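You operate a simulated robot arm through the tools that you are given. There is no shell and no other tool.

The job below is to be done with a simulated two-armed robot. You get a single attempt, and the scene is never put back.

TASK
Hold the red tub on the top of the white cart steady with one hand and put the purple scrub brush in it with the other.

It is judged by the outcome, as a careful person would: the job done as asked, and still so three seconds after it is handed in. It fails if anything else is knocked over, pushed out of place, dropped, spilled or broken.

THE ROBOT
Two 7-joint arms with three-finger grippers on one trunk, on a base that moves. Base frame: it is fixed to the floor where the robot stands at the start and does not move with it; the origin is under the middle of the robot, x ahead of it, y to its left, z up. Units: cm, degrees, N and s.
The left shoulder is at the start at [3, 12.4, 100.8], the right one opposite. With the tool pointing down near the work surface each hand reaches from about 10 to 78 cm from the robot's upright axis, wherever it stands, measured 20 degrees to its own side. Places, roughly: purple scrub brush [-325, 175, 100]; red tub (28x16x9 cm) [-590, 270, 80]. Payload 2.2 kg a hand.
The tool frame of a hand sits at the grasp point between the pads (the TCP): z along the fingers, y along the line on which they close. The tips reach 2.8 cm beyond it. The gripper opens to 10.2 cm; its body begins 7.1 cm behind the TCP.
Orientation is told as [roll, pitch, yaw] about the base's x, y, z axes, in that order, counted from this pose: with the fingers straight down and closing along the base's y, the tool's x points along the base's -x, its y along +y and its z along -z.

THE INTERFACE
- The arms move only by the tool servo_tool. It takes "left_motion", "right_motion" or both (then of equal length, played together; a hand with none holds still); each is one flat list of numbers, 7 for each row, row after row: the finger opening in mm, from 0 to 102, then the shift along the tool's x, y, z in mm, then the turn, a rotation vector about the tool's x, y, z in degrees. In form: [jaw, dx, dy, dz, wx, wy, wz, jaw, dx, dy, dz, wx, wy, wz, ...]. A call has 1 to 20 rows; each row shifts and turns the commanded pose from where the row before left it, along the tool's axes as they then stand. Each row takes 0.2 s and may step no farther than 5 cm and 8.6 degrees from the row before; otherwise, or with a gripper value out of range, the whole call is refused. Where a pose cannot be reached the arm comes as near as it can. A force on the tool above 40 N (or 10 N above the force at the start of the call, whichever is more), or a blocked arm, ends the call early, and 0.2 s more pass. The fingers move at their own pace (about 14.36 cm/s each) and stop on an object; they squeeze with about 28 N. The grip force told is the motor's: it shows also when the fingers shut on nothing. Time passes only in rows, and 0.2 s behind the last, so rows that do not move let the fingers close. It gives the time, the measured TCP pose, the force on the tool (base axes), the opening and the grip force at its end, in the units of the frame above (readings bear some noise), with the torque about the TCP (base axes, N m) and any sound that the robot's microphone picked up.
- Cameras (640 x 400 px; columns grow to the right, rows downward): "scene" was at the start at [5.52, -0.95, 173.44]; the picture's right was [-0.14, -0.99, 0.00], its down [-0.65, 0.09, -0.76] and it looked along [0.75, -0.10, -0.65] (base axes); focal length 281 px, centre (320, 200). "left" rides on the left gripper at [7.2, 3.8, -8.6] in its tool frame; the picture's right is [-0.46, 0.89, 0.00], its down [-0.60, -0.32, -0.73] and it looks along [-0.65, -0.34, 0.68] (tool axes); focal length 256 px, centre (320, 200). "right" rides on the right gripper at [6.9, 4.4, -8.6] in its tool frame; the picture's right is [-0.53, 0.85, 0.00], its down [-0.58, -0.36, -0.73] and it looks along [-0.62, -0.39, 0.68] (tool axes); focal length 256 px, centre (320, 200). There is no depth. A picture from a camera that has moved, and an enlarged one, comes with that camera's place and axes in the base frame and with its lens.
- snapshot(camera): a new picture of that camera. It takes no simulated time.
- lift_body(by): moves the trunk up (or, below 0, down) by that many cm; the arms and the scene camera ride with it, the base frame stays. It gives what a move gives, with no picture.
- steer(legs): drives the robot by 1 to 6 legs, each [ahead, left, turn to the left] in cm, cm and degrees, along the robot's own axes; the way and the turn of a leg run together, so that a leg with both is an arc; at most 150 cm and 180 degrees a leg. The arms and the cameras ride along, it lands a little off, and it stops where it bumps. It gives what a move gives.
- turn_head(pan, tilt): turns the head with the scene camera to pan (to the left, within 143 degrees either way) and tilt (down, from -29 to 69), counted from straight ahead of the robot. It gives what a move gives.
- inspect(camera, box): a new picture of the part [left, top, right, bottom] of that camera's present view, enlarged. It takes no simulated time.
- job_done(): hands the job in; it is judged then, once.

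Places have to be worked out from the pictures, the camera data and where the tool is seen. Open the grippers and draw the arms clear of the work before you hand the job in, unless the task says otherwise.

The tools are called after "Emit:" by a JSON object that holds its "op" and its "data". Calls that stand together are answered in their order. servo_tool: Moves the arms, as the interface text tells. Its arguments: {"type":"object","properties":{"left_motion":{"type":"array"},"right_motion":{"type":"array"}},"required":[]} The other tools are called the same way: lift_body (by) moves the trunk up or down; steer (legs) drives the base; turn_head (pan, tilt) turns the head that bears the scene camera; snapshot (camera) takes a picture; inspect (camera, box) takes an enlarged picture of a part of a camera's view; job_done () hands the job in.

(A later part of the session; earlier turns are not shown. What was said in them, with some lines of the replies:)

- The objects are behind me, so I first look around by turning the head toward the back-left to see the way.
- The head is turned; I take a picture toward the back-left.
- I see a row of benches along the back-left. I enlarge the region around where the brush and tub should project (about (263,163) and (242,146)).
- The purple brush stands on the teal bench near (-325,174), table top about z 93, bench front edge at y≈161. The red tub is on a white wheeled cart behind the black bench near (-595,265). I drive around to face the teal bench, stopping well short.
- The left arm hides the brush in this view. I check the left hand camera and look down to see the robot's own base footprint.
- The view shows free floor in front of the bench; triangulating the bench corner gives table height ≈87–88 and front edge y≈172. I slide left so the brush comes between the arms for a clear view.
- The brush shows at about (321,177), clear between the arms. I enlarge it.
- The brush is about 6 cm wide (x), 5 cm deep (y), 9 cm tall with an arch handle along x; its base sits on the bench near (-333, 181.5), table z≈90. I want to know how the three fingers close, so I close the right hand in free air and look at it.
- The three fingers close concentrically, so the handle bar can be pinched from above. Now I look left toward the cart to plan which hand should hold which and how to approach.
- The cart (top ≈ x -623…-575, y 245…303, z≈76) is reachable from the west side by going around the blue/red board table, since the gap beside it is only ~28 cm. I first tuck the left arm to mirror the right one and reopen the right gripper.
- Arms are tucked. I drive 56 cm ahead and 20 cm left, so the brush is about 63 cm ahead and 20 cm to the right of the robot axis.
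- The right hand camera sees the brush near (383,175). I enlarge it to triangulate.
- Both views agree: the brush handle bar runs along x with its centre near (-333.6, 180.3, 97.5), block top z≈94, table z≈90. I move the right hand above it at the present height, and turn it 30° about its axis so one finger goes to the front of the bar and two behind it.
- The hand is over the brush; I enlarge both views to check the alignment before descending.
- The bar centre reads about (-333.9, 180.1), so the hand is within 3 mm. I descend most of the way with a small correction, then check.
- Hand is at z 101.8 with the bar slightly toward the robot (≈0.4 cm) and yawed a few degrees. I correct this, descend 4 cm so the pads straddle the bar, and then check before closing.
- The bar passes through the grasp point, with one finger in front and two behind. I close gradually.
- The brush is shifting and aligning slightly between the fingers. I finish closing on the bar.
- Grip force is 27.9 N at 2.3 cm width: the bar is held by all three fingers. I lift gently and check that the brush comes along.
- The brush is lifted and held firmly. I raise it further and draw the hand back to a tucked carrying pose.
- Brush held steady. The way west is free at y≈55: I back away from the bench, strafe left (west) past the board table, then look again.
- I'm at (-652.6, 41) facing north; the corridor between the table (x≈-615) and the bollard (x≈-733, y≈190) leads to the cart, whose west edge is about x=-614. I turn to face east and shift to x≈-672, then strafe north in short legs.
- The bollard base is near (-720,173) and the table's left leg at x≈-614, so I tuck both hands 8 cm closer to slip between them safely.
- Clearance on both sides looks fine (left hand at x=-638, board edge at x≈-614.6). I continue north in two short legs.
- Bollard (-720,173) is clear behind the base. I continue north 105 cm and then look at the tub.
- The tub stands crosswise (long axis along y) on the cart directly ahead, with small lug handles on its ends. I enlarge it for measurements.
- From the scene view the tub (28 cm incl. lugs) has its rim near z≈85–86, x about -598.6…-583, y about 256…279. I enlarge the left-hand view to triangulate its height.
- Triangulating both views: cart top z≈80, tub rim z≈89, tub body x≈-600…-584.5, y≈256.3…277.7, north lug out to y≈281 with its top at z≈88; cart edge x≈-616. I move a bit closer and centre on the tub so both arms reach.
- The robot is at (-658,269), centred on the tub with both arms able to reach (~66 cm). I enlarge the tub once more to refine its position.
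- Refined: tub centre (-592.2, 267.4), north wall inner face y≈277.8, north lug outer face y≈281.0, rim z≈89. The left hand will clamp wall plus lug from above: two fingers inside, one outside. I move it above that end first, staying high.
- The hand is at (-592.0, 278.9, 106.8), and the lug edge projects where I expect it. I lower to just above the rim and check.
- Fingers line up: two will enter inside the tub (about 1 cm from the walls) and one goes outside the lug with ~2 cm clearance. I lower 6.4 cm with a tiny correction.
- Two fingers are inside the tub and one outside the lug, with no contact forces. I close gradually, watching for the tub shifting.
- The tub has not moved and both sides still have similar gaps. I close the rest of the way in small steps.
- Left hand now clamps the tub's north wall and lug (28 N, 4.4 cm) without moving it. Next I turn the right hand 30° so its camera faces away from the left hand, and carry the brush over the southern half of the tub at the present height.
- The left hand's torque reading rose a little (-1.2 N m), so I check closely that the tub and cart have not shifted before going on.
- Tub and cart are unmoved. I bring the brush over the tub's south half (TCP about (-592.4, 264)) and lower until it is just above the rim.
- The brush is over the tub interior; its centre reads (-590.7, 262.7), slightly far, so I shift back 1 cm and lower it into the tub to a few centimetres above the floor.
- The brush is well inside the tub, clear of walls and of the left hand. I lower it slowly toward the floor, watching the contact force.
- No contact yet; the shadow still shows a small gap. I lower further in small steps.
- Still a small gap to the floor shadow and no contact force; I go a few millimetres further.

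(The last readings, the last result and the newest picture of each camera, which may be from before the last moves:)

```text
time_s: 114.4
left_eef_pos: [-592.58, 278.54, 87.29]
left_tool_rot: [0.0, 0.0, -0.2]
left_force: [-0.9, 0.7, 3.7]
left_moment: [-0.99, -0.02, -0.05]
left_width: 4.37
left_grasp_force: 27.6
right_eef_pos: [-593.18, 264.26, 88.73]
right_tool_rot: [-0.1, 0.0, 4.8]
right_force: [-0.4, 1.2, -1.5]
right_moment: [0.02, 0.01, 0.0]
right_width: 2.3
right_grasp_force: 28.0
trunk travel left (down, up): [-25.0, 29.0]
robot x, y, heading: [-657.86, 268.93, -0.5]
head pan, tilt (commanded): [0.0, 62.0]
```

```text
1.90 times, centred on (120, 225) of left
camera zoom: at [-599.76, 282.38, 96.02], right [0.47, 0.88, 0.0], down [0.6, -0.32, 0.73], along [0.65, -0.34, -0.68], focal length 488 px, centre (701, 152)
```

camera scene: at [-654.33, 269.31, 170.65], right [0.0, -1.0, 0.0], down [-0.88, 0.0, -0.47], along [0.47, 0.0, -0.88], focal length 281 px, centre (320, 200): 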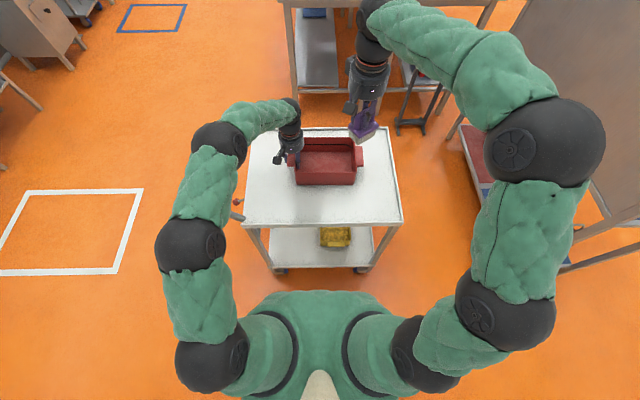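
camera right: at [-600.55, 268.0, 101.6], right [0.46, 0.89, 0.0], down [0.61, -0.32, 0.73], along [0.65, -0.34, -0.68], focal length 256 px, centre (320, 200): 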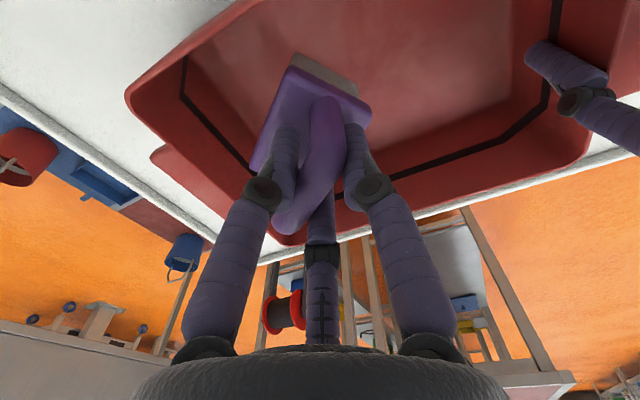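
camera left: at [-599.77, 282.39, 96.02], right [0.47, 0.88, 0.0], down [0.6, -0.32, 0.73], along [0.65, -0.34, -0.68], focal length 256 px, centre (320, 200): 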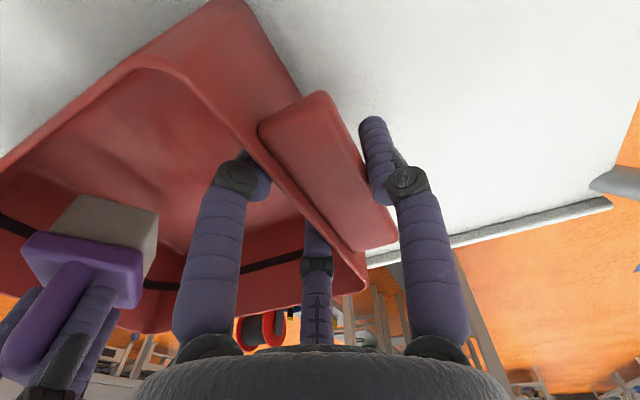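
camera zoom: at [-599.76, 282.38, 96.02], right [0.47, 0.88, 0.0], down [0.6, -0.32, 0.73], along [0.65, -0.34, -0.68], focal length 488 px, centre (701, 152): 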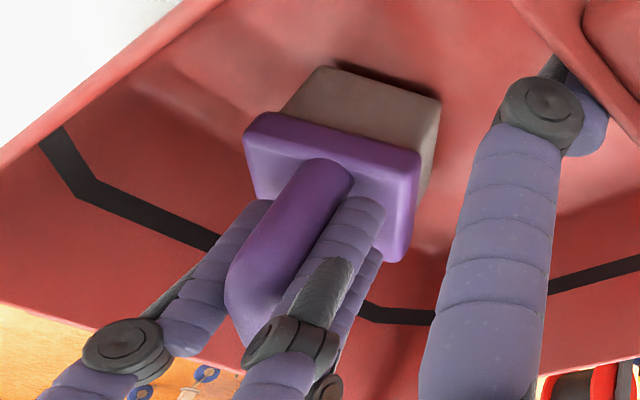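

Nearly touching. Another few millimetres with force watch.

Emit:
{"op": "servo_tool", "data": {"right_motion": [0, 0, 0, 3, 0, 0, 0, 0, 0, 0, 2, 0, 0, 0, 0, 0, 0, 0, 0, 0, 0]}}

Emit:
{"op": "inspect", "data": {"camera": "left", "box": [0, 120, 240, 330]}}

```text
time_s: 115.2
left_eef_pos: [-592.61, 278.5, 87.37]
left_tool_rot: [0.0, 0.0, -0.3]
left_force: [0.4, -0.4, 3.8]
left_moment: [-1.03, -0.03, -0.04]
left_width: 4.35
left_grasp_force: 28.8
right_eef_pos: [-593.22, 264.24, 88.29]
right_tool_rot: [0.1, 0.0, 4.8]
right_force: [-0.2, -0.1, -1.1]
right_moment: [0.01, -0.01, -0.01]
right_width: 2.27
right_grasp_force: 28.0
trunk travel left (down, up): [-25.0, 29.0]
robot x, y, heading: [-657.78, 269.46, -0.2]
head pan, tilt (commanded): [0.0, 62.0]
```

```text
1.90 times, centred on (120, 225) of left
camera zoom: at [-599.76, 282.39, 96.02], right [0.47, 0.88, 0.0], down [0.6, -0.32, 0.73], along [0.65, -0.34, -0.68], focal length 488 px, centre (701, 152)
```

zoom: 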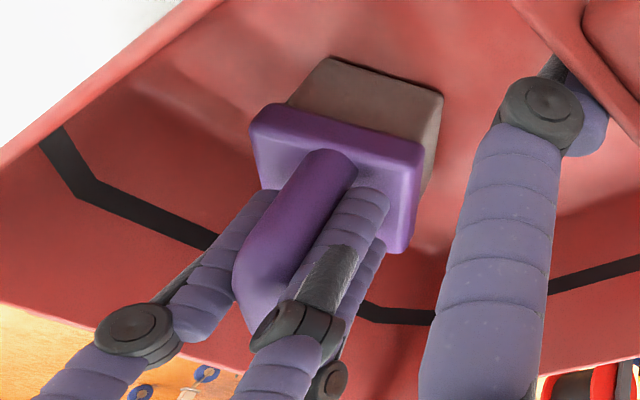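

The shadow has almost closed up under the bristles; I go 3 mm more to touch.

Emit:
{"op": "servo_tool", "data": {"right_motion": [0, 0, 0, 2, 0, 0, 0, 0, 0, 0, 2, 0, 0, 0, 0, 0, 0, 0, 0, 0, 0]}}

Emit:
{"op": "inspect", "data": {"camera": "left", "box": [0, 120, 240, 330]}}

```text
time_s: 116.0
left_eef_pos: [-592.72, 278.64, 87.44]
left_tool_rot: [0.0, 0.0, -0.1]
left_force: [8.1, -1.9, -7.2]
left_moment: [-0.85, -0.04, 0.56]
left_width: 4.38
left_grasp_force: 27.9
right_eef_pos: [-593.14, 264.29, 88.27]
right_tool_rot: [0.1, -0.3, 4.8]
right_force: [-10.8, 2.0, 26.9]
right_moment: [0.35, 0.29, 0.08]
right_width: 2.26
right_grasp_force: 27.8
trunk travel left (down, up): [-25.0, 29.0]
robot x, y, heading: [-657.91, 269.12, -0.2]
head pan, tilt (commanded): [0.0, 62.0]
```

```text
1.90 times, centred on (120, 225) of left
camera zoom: at [-599.87, 282.4, 96.03], right [0.47, 0.88, 0.0], down [0.6, -0.32, 0.73], along [0.65, -0.34, -0.68], focal length 488 px, centre (701, 152)
```

zoom: 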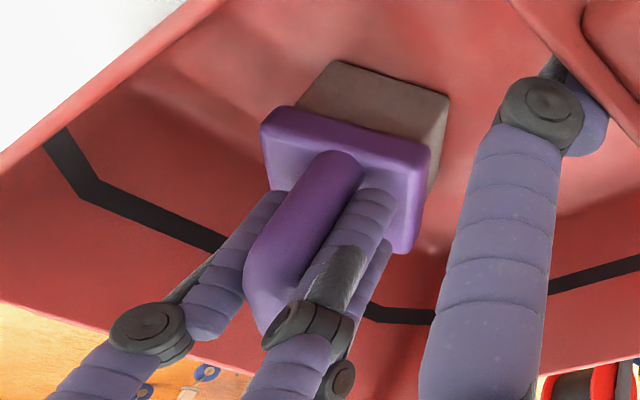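

The brush is on the tub floor (27 N reading). I relieve the pressure by raising 3 mm before releasing.

Emit:
{"op": "servo_tool", "data": {"right_motion": [0, 0, 0, -3, 0, 0, 0, 0, 0, 0, 0, 0, 0, 0]}}

```text
time_s: 116.6
left_eef_pos: [-592.79, 278.4, 87.36]
left_tool_rot: [0.0, 0.0, -0.2]
left_force: [-0.7, 0.8, -0.1]
left_moment: [-1.14, -0.61, 0.18]
left_width: 4.37
left_grasp_force: 28.2
right_eef_pos: [-593.02, 264.26, 88.24]
right_tool_rot: [0.0, -0.2, 4.9]
right_force: [4.4, 0.5, 11.3]
right_moment: [0.06, -0.55, -0.03]
right_width: 2.29
right_grasp_force: 28.0
trunk travel left (down, up): [-25.0, 29.0]
robot x, y, heading: [-657.87, 269.32, -0.1]
head pan, tilt (commanded): [0.0, 62.0]
```

Still 11 N downwards load remains; I raise another 1.5 mm.

Emit:
{"op": "servo_tool", "data": {"right_motion": [0, 0, 0, -1.5, 0, 0, 0, 0, 0, 0, 0, 0, 0, 0]}}

Emit:
{"op": "inspect", "data": {"camera": "scene", "box": [230, 80, 422, 200]}}

```text
time_s: 117.2
left_eef_pos: [-592.7, 278.48, 87.43]
left_tool_rot: [0.0, 0.0, -0.2]
left_force: [-2.3, 1.4, 2.2]
left_moment: [-1.04, 0.33, -0.09]
left_width: 4.34
left_grasp_force: 28.2
right_eef_pos: [-593.19, 264.27, 88.21]
right_tool_rot: [0.0, 0.2, 4.9]
right_force: [1.7, -0.4, 4.0]
right_moment: [-0.12, -0.34, 0.05]
right_width: 2.28
right_grasp_force: 27.9
trunk travel left (down, up): [-25.0, 29.0]
robot x, y, heading: [-658.12, 268.85, -0.0]
head pan, tilt (commanded): [0.0, 62.0]
```

```text
3.33 times, centred on (326, 140) of scene
camera zoom: at [-654.32, 269.36, 170.65], right [0.0, -1.0, 0.0], down [-0.88, 0.0, -0.47], along [0.47, 0.0, -0.88], focal length 936 px, centre (300, 400)
```

zoom: 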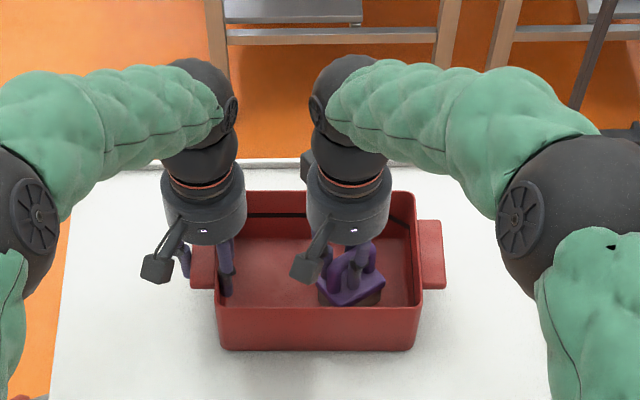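

Load is down to 4 N. I open the right fingers gradually to 45 mm to release the brush.

Emit:
{"op": "servo_tool", "data": {"right_motion": [26, 0, 0, 0, 0, 0, 0, 32, 0, 0, 0, 0, 0, 0, 40, 0, 0, 0, 0, 0, 0, 48, 0, 0, 0, 0, 0, 0, 48, 0, 0, 0, 0, 0, 0]}}

Emit:
{"op": "snapshot", "data": {"camera": "right"}}

Emit:
{"op": "inspect", "data": {"camera": "left", "box": [0, 120, 240, 330]}}

Emit:
{"op": "inspect", "data": {"camera": "scene", "box": [290, 130, 370, 190]}}

```text
time_s: 118.4
left_eef_pos: [-592.54, 278.5, 87.38]
left_tool_rot: [0.1, 0.0, -0.3]
left_force: [-0.2, -0.1, 2.8]
left_moment: [-0.99, 0.12, -0.13]
left_width: 4.38
left_grasp_force: 28.2
right_eef_pos: [-593.24, 264.12, 88.42]
right_tool_rot: [0.0, 0.0, 4.8]
right_force: [0.1, 0.4, -0.1]
right_moment: [-0.03, 0.02, 0.0]
right_width: 4.81
right_grasp_force: 0.1
trunk travel left (down, up): [-25.0, 29.0]
robot x, y, heading: [-657.97, 269.09, -0.0]
head pan, tilt (commanded): [0.0, 62.0]
```

```text
taken
camera right: at [-600.38, 267.95, 97.05], right [0.46, 0.89, 0.0], down [0.61, -0.32, 0.73], along [0.65, -0.34, -0.68], focal length 256 px, centre (320, 200)
```

right: 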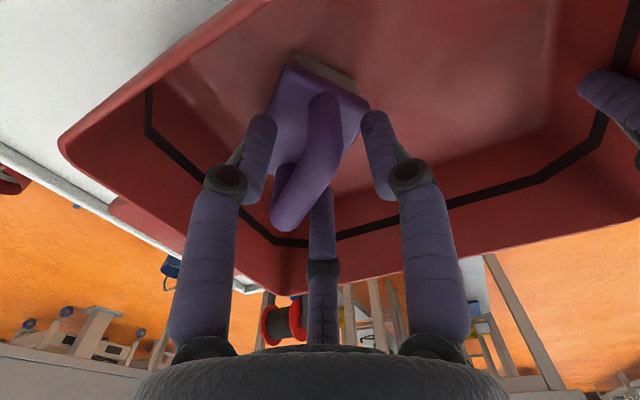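

```text
1.90 times, centred on (120, 225) of left
camera zoom: at [-599.76, 282.38, 96.03], right [0.47, 0.88, 0.0], down [0.6, -0.32, 0.73], along [0.65, -0.34, -0.68], focal length 488 px, centre (701, 152)
```

zoom: 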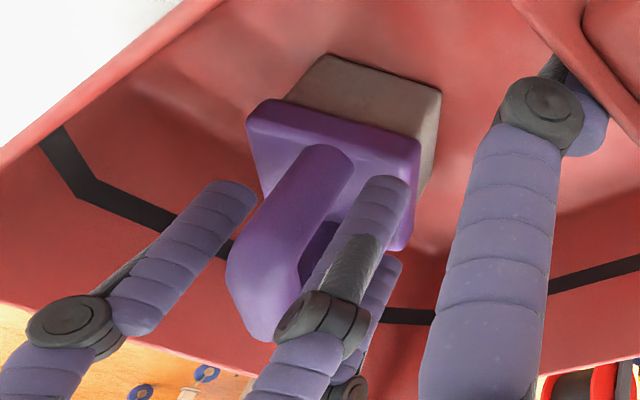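

```text
6.67 times, centred on (330, 160) of scene
camera zoom: at [-654.29, 269.35, 170.65], right [0.0, -1.0, 0.0], down [-0.88, 0.0, -0.47], along [0.47, 0.0, -0.88], focal length 1872 px, centre (253, 467)
```

zoom: 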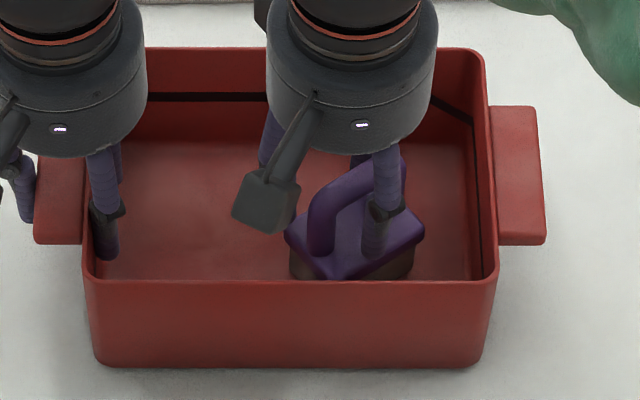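

The brush stands free on the tub floor with the fingers clear of its handle. I raise the right hand straight up, slowly at first.

Emit:
{"op": "servo_tool", "data": {"right_motion": [50, 0, 0, -8, 0, 0, 0, 52, 0, 0, -15, 0, 0, 0, 52, 0, 0, -25, 0, 0, 0, 52, 0, 0, -35, 0, 0, 0, 52, 0, 0, -40, 0, 0, 0, 52, 0, 0, -45, 0, 0, 0, 52, 0, 0, -45, 0, 0, 0, 52, 0, 0, -45, 0, 0, 0, 52, 0, 0, 0, 0, 0, 0]}}

Emit:
{"op": "inspect", "data": {"camera": "scene", "box": [230, 80, 422, 200]}}

Emit:
{"op": "snapshot", "data": {"camera": "left"}}

```text
time_s: 120.4
left_eef_pos: [-592.71, 278.5, 87.32]
left_tool_rot: [0.0, 0.1, -0.2]
left_force: [0.4, -0.1, 3.4]
left_moment: [-1.01, 0.02, -0.12]
left_width: 4.36
left_grasp_force: 27.8
right_eef_pos: [-593.35, 264.27, 114.44]
right_tool_rot: [0.0, 0.1, 4.9]
right_force: [-0.1, -0.1, 0.3]
right_moment: [0.01, 0.0, 0.02]
right_width: 5.18
right_grasp_force: 0.0
trunk travel left (down, up): [-25.0, 29.0]
robot x, y, heading: [-658.19, 269.11, -0.4]
head pan, tilt (commanded): [0.0, 62.0]
```

```text
3.33 times, centred on (326, 140) of scene
camera zoom: at [-654.29, 269.36, 170.65], right [0.0, -1.0, 0.0], down [-0.88, 0.0, -0.47], along [0.47, 0.0, -0.88], focal length 936 px, centre (300, 400)
```

zoom: 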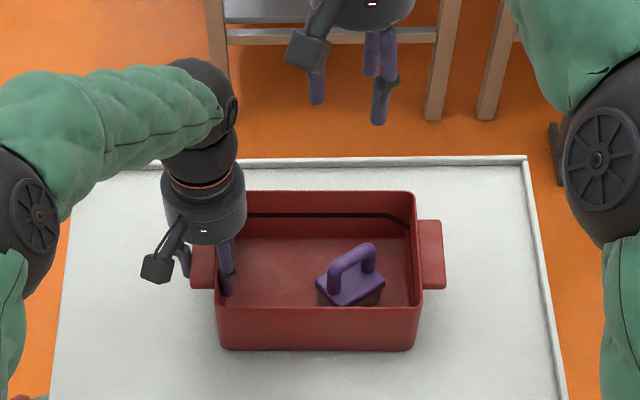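

```text
taken
camera left: at [-599.77, 282.4, 96.03], right [0.47, 0.88, 0.0], down [0.6, -0.32, 0.73], along [0.65, -0.34, -0.68], focal length 256 px, centre (320, 200)
```

left: 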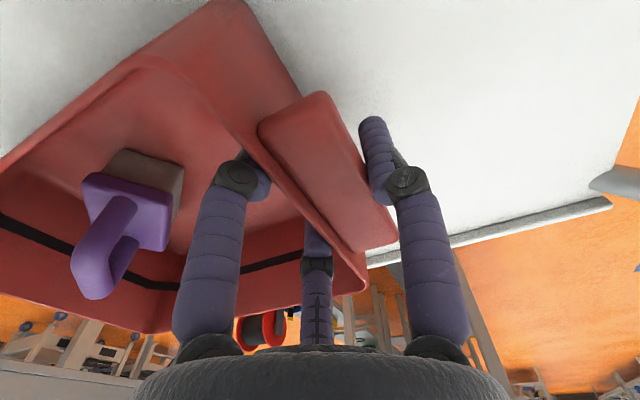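

The brush stands upright in the tub. I withdraw the right hand to the tucked side position while the left still holds the tub.

Emit:
{"op": "servo_tool", "data": {"right_motion": [52, 42.6, -10.6, -5, 0, 0, 0, 52, 42.6, -10.6, -5, 0, 0, 0, 52, 42.6, -10.6, 0, 0, 0, 0, 52, 42.6, -10.6, 0, 0, 0, 0, 52, 42.6, -10.6, 0, 0, 0, 0, 52, 42.6, -10.6, 0, 0, 0, 0, 52, 42.6, -10.6, 0, 0, 0, 0, 52, 42.6, -10.6, 0, 0, 0, 0, 52, 0, 0, 0, 0, 0, 0]}}

Emit:
{"op": "servo_tool", "data": {"left_motion": [46, 0, 0, 0, 0, 0, 0, 50, 0, 0, 0, 0, 0, 0, 55, 0, 0, 0, 0, 0, 0, 62, 0, 0, 0, 0, 0, 0, 70, 0, 0, 0, 0, 0, 0, 80, 0, 0, 0, 0, 0, 0, 86, 0, 0, 0, 0, 0, 0, 86, 0, 0, 0, 0, 0, 0]}}

Emit:
{"op": "inspect", "data": {"camera": "scene", "box": [230, 80, 422, 200]}}

Emit:
{"op": "snapshot", "data": {"camera": "left"}}

```text
time_s: 122.4
left_eef_pos: [-592.71, 278.53, 87.31]
left_tool_rot: [0.0, 0.0, -0.3]
left_force: [-0.3, 0.7, 2.9]
left_moment: [-0.89, 0.18, -0.17]
left_width: 4.37
left_grasp_force: 28.0
right_eef_pos: [-626.54, 252.95, 114.94]
right_tool_rot: [0.1, 0.0, 4.8]
right_force: [-0.3, 0.1, 0.2]
right_moment: [0.02, 0.0, 0.02]
right_width: 5.22
right_grasp_force: 0.2
trunk travel left (down, up): [-25.0, 29.0]
robot x, y, heading: [-657.59, 269.36, -0.2]
head pan, tilt (commanded): [0.0, 62.0]
```

```text
time_s: 124.2
left_eef_pos: [-592.6, 278.5, 87.41]
left_tool_rot: [0.0, 0.0, -0.2]
left_force: [-0.4, -0.9, 0.2]
left_moment: [-0.01, -0.01, 0.01]
left_width: 8.61
left_grasp_force: 0.1
right_eef_pos: [-626.44, 252.72, 114.84]
right_tool_rot: [0.1, 0.0, 4.8]
right_force: [0.5, -0.5, 0.7]
right_moment: [0.0, -0.02, -0.03]
right_width: 5.19
right_grasp_force: 0.0
trunk travel left (down, up): [-25.0, 29.0]
robot x, y, heading: [-657.8, 269.05, -0.3]
head pan, tilt (commanded): [0.0, 62.0]
```

```text
3.33 times, centred on (326, 140) of scene
camera zoom: at [-654.27, 269.33, 170.65], right [0.0, -1.0, 0.0], down [-0.88, 0.0, -0.47], along [0.47, 0.0, -0.88], focal length 936 px, centre (300, 400)
```

zoom: 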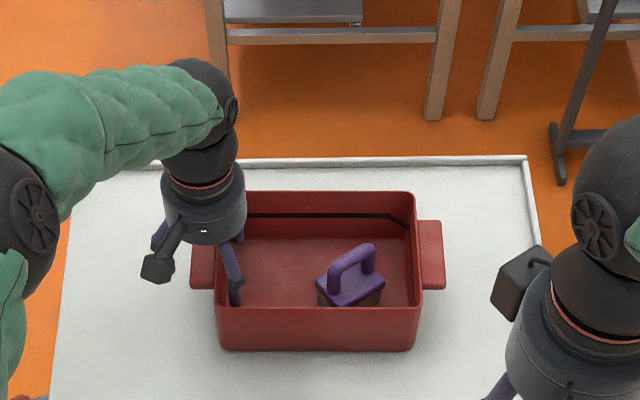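

```text
taken
camera left: at [-599.76, 282.38, 96.01], right [0.47, 0.88, 0.0], down [0.6, -0.32, 0.73], along [0.65, -0.34, -0.68], focal length 256 px, centre (320, 200)
```

left: 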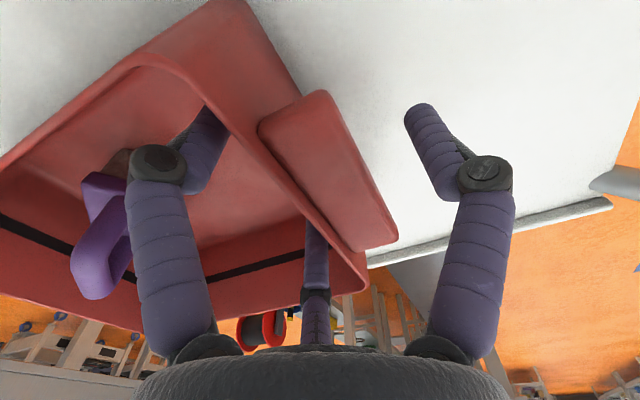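

The left hand released the tub with no residual force and nothing moved. I lift it straight up out of the tub and draw it back.

Emit:
{"op": "servo_tool", "data": {"left_motion": [86, 0, 0, -10, 0, 0, 0, 86, 0, 0, -20, 0, 0, 0, 86, 0, 0, -30, 0, 0, 0, 86, 0, 0, -40, 0, 0, 0, 86, 0, 0, -45, 0, 0, 0, 86, 0, 0, -45, 0, 0, 0, 86, 0, 0, -45, 0, 0, 0, 86, 0, 0, -45, 0, 0, 0, 86, 0, 0, -40, 0, 0, 0, 86, 45, 8, 0, 0, 0, 0, 86, 45, 8, 0, 0, 0, 0, 86, 45, 8, 0, 0, 0, 0, 86, 45, 8, 0, 0, 0, 0, 86, 45, 8, 0, 0, 0, 0, 86, 45, 8, 0, 0, 0, 0, 86, 45, 8, 0, 0, 0, 0, 86, 45, 8, 0, 0, 0, 0, 86, 0, 0, 0, 0, 0, 0]}}

Emit:
{"op": "snapshot", "data": {"camera": "scene"}}

Emit:
{"op": "inspect", "data": {"camera": "scene", "box": [230, 100, 422, 220]}}

```text
time_s: 128.0
left_eef_pos: [-628.74, 285.09, 119.41]
left_tool_rot: [0.0, 0.1, -0.2]
left_force: [1.5, -0.2, 0.3]
left_moment: [-0.01, 0.02, -0.01]
left_width: 8.59
left_grasp_force: 0.1
right_eef_pos: [-626.37, 252.71, 114.89]
right_tool_rot: [0.1, 0.0, 4.8]
right_force: [-0.4, -0.1, -0.6]
right_moment: [0.03, 0.01, -0.02]
right_width: 5.22
right_grasp_force: 0.0
trunk travel left (down, up): [-25.0, 29.0]
robot x, y, heading: [-658.07, 269.16, -0.5]
head pan, tilt (commanded): [0.0, 62.0]
```

```text
taken
camera scene: at [-654.12, 269.29, 170.64], right [0.0, -1.0, 0.0], down [-0.88, 0.0, -0.47], along [0.47, 0.0, -0.88], focal length 281 px, centre (320, 200)
```

scene: 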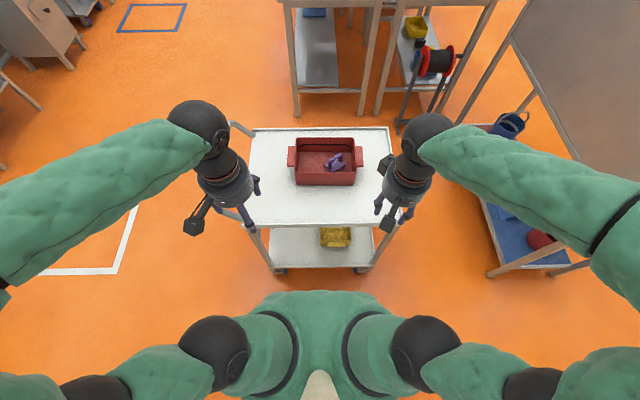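

```text
3.33 times, centred on (326, 160) of scene
camera zoom: at [-654.12, 269.29, 170.64], right [0.0, -1.0, 0.0], down [-0.88, 0.0, -0.47], along [0.47, 0.0, -0.88], focal length 936 px, centre (300, 333)
```

zoom: 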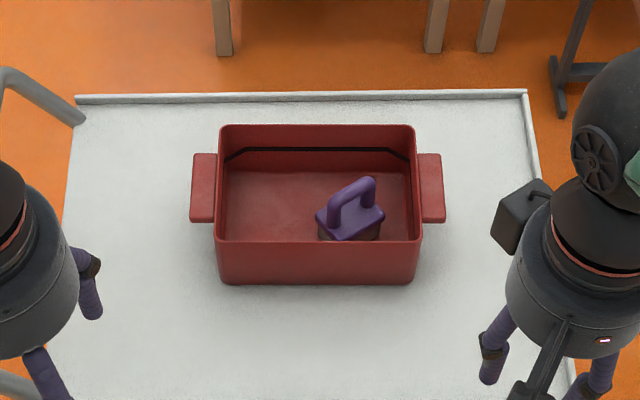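

The brush rests in the tub, and tub and cart are where they were. I open both grippers fully and back the robot off 12 cm so the arms are well clear.

Emit:
{"op": "servo_tool", "data": {"left_motion": [102, 0, 0, 0, 0, 0, 0, 102, 0, 0, 0, 0, 0, 0], "right_motion": [102, 0, 0, 0, 0, 0, 0, 102, 0, 0, 0, 0, 0, 0]}}

Emit:
{"op": "steer", "data": {"legs": [[-12, 0, 0]]}}

Emit:
{"op": "snapshot", "data": {"camera": "scene"}}

```text
time_s: 128.6
left_eef_pos: [-628.78, 285.18, 119.44]
left_tool_rot: [0.0, 0.0, -0.1]
left_force: [-0.2, -0.5, 0.3]
left_moment: [-0.01, -0.01, 0.04]
left_width: 10.2
left_grasp_force: 0.0
right_eef_pos: [-626.45, 252.75, 114.97]
right_tool_rot: [0.0, -0.1, 4.9]
right_force: [0.3, -0.5, -0.7]
right_moment: [-0.02, -0.01, 0.03]
right_width: 10.21
right_grasp_force: 0.0
trunk travel left (down, up): [-25.0, 29.0]
robot x, y, heading: [-657.68, 269.28, -0.2]
head pan, tilt (commanded): [0.0, 62.0]
```

```text
time_s: 129.8
left_eef_pos: [-640.7, 285.15, 119.45]
left_tool_rot: [0.0, -0.2, -0.1]
left_force: [-0.6, 0.6, 0.1]
left_moment: [0.01, -0.01, 0.01]
left_width: 10.22
left_grasp_force: 0.1
right_eef_pos: [-638.38, 252.81, 114.91]
right_tool_rot: [0.1, -0.2, 4.9]
right_force: [0.2, 0.3, 0.8]
right_moment: [0.01, -0.05, -0.01]
right_width: 10.21
right_grasp_force: 0.0
trunk travel left (down, up): [-25.0, 29.0]
robot x, y, heading: [-669.69, 269.28, -0.0]
head pan, tilt (commanded): [0.0, 62.0]
```

```text
taken
camera scene: at [-666.3, 269.35, 170.65], right [0.0, -1.0, 0.0], down [-0.88, 0.0, -0.47], along [0.47, 0.0, -0.88], focal length 281 px, centre (320, 200)
```

scene: 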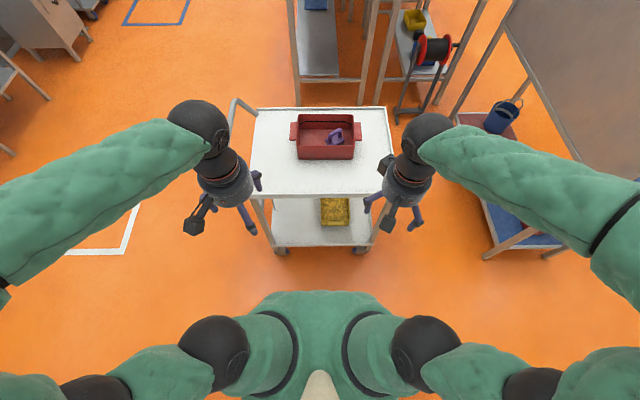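

The brush lies in the red tub on the cart, both grippers are open and clear, and nothing else was disturbed. I hand the job in.

Emit:
{"op": "job_done", "data": {}}

```text
The job is handed in.
```

The purple scrub brush is standing upright in the red tub on the white cart, and I handed the job in.

- **Holding the tub:** The left hand clamped the tub's left end from above and held it while the right hand lowered the brush in. The tub and cart showed no visible movement in the pictures before, during or after.
- **Placing the brush:** The right hand carried the brush over from the bench and pressed it briefly onto the tub floor, reading about 27 N. I eased that to about 4 N before letting go.
- **Finish:** Both grippers are open and the robot has backed off 12 cm, so the arms are clear of the cart. I saw nothing knocked over or pushed out of place along the way.
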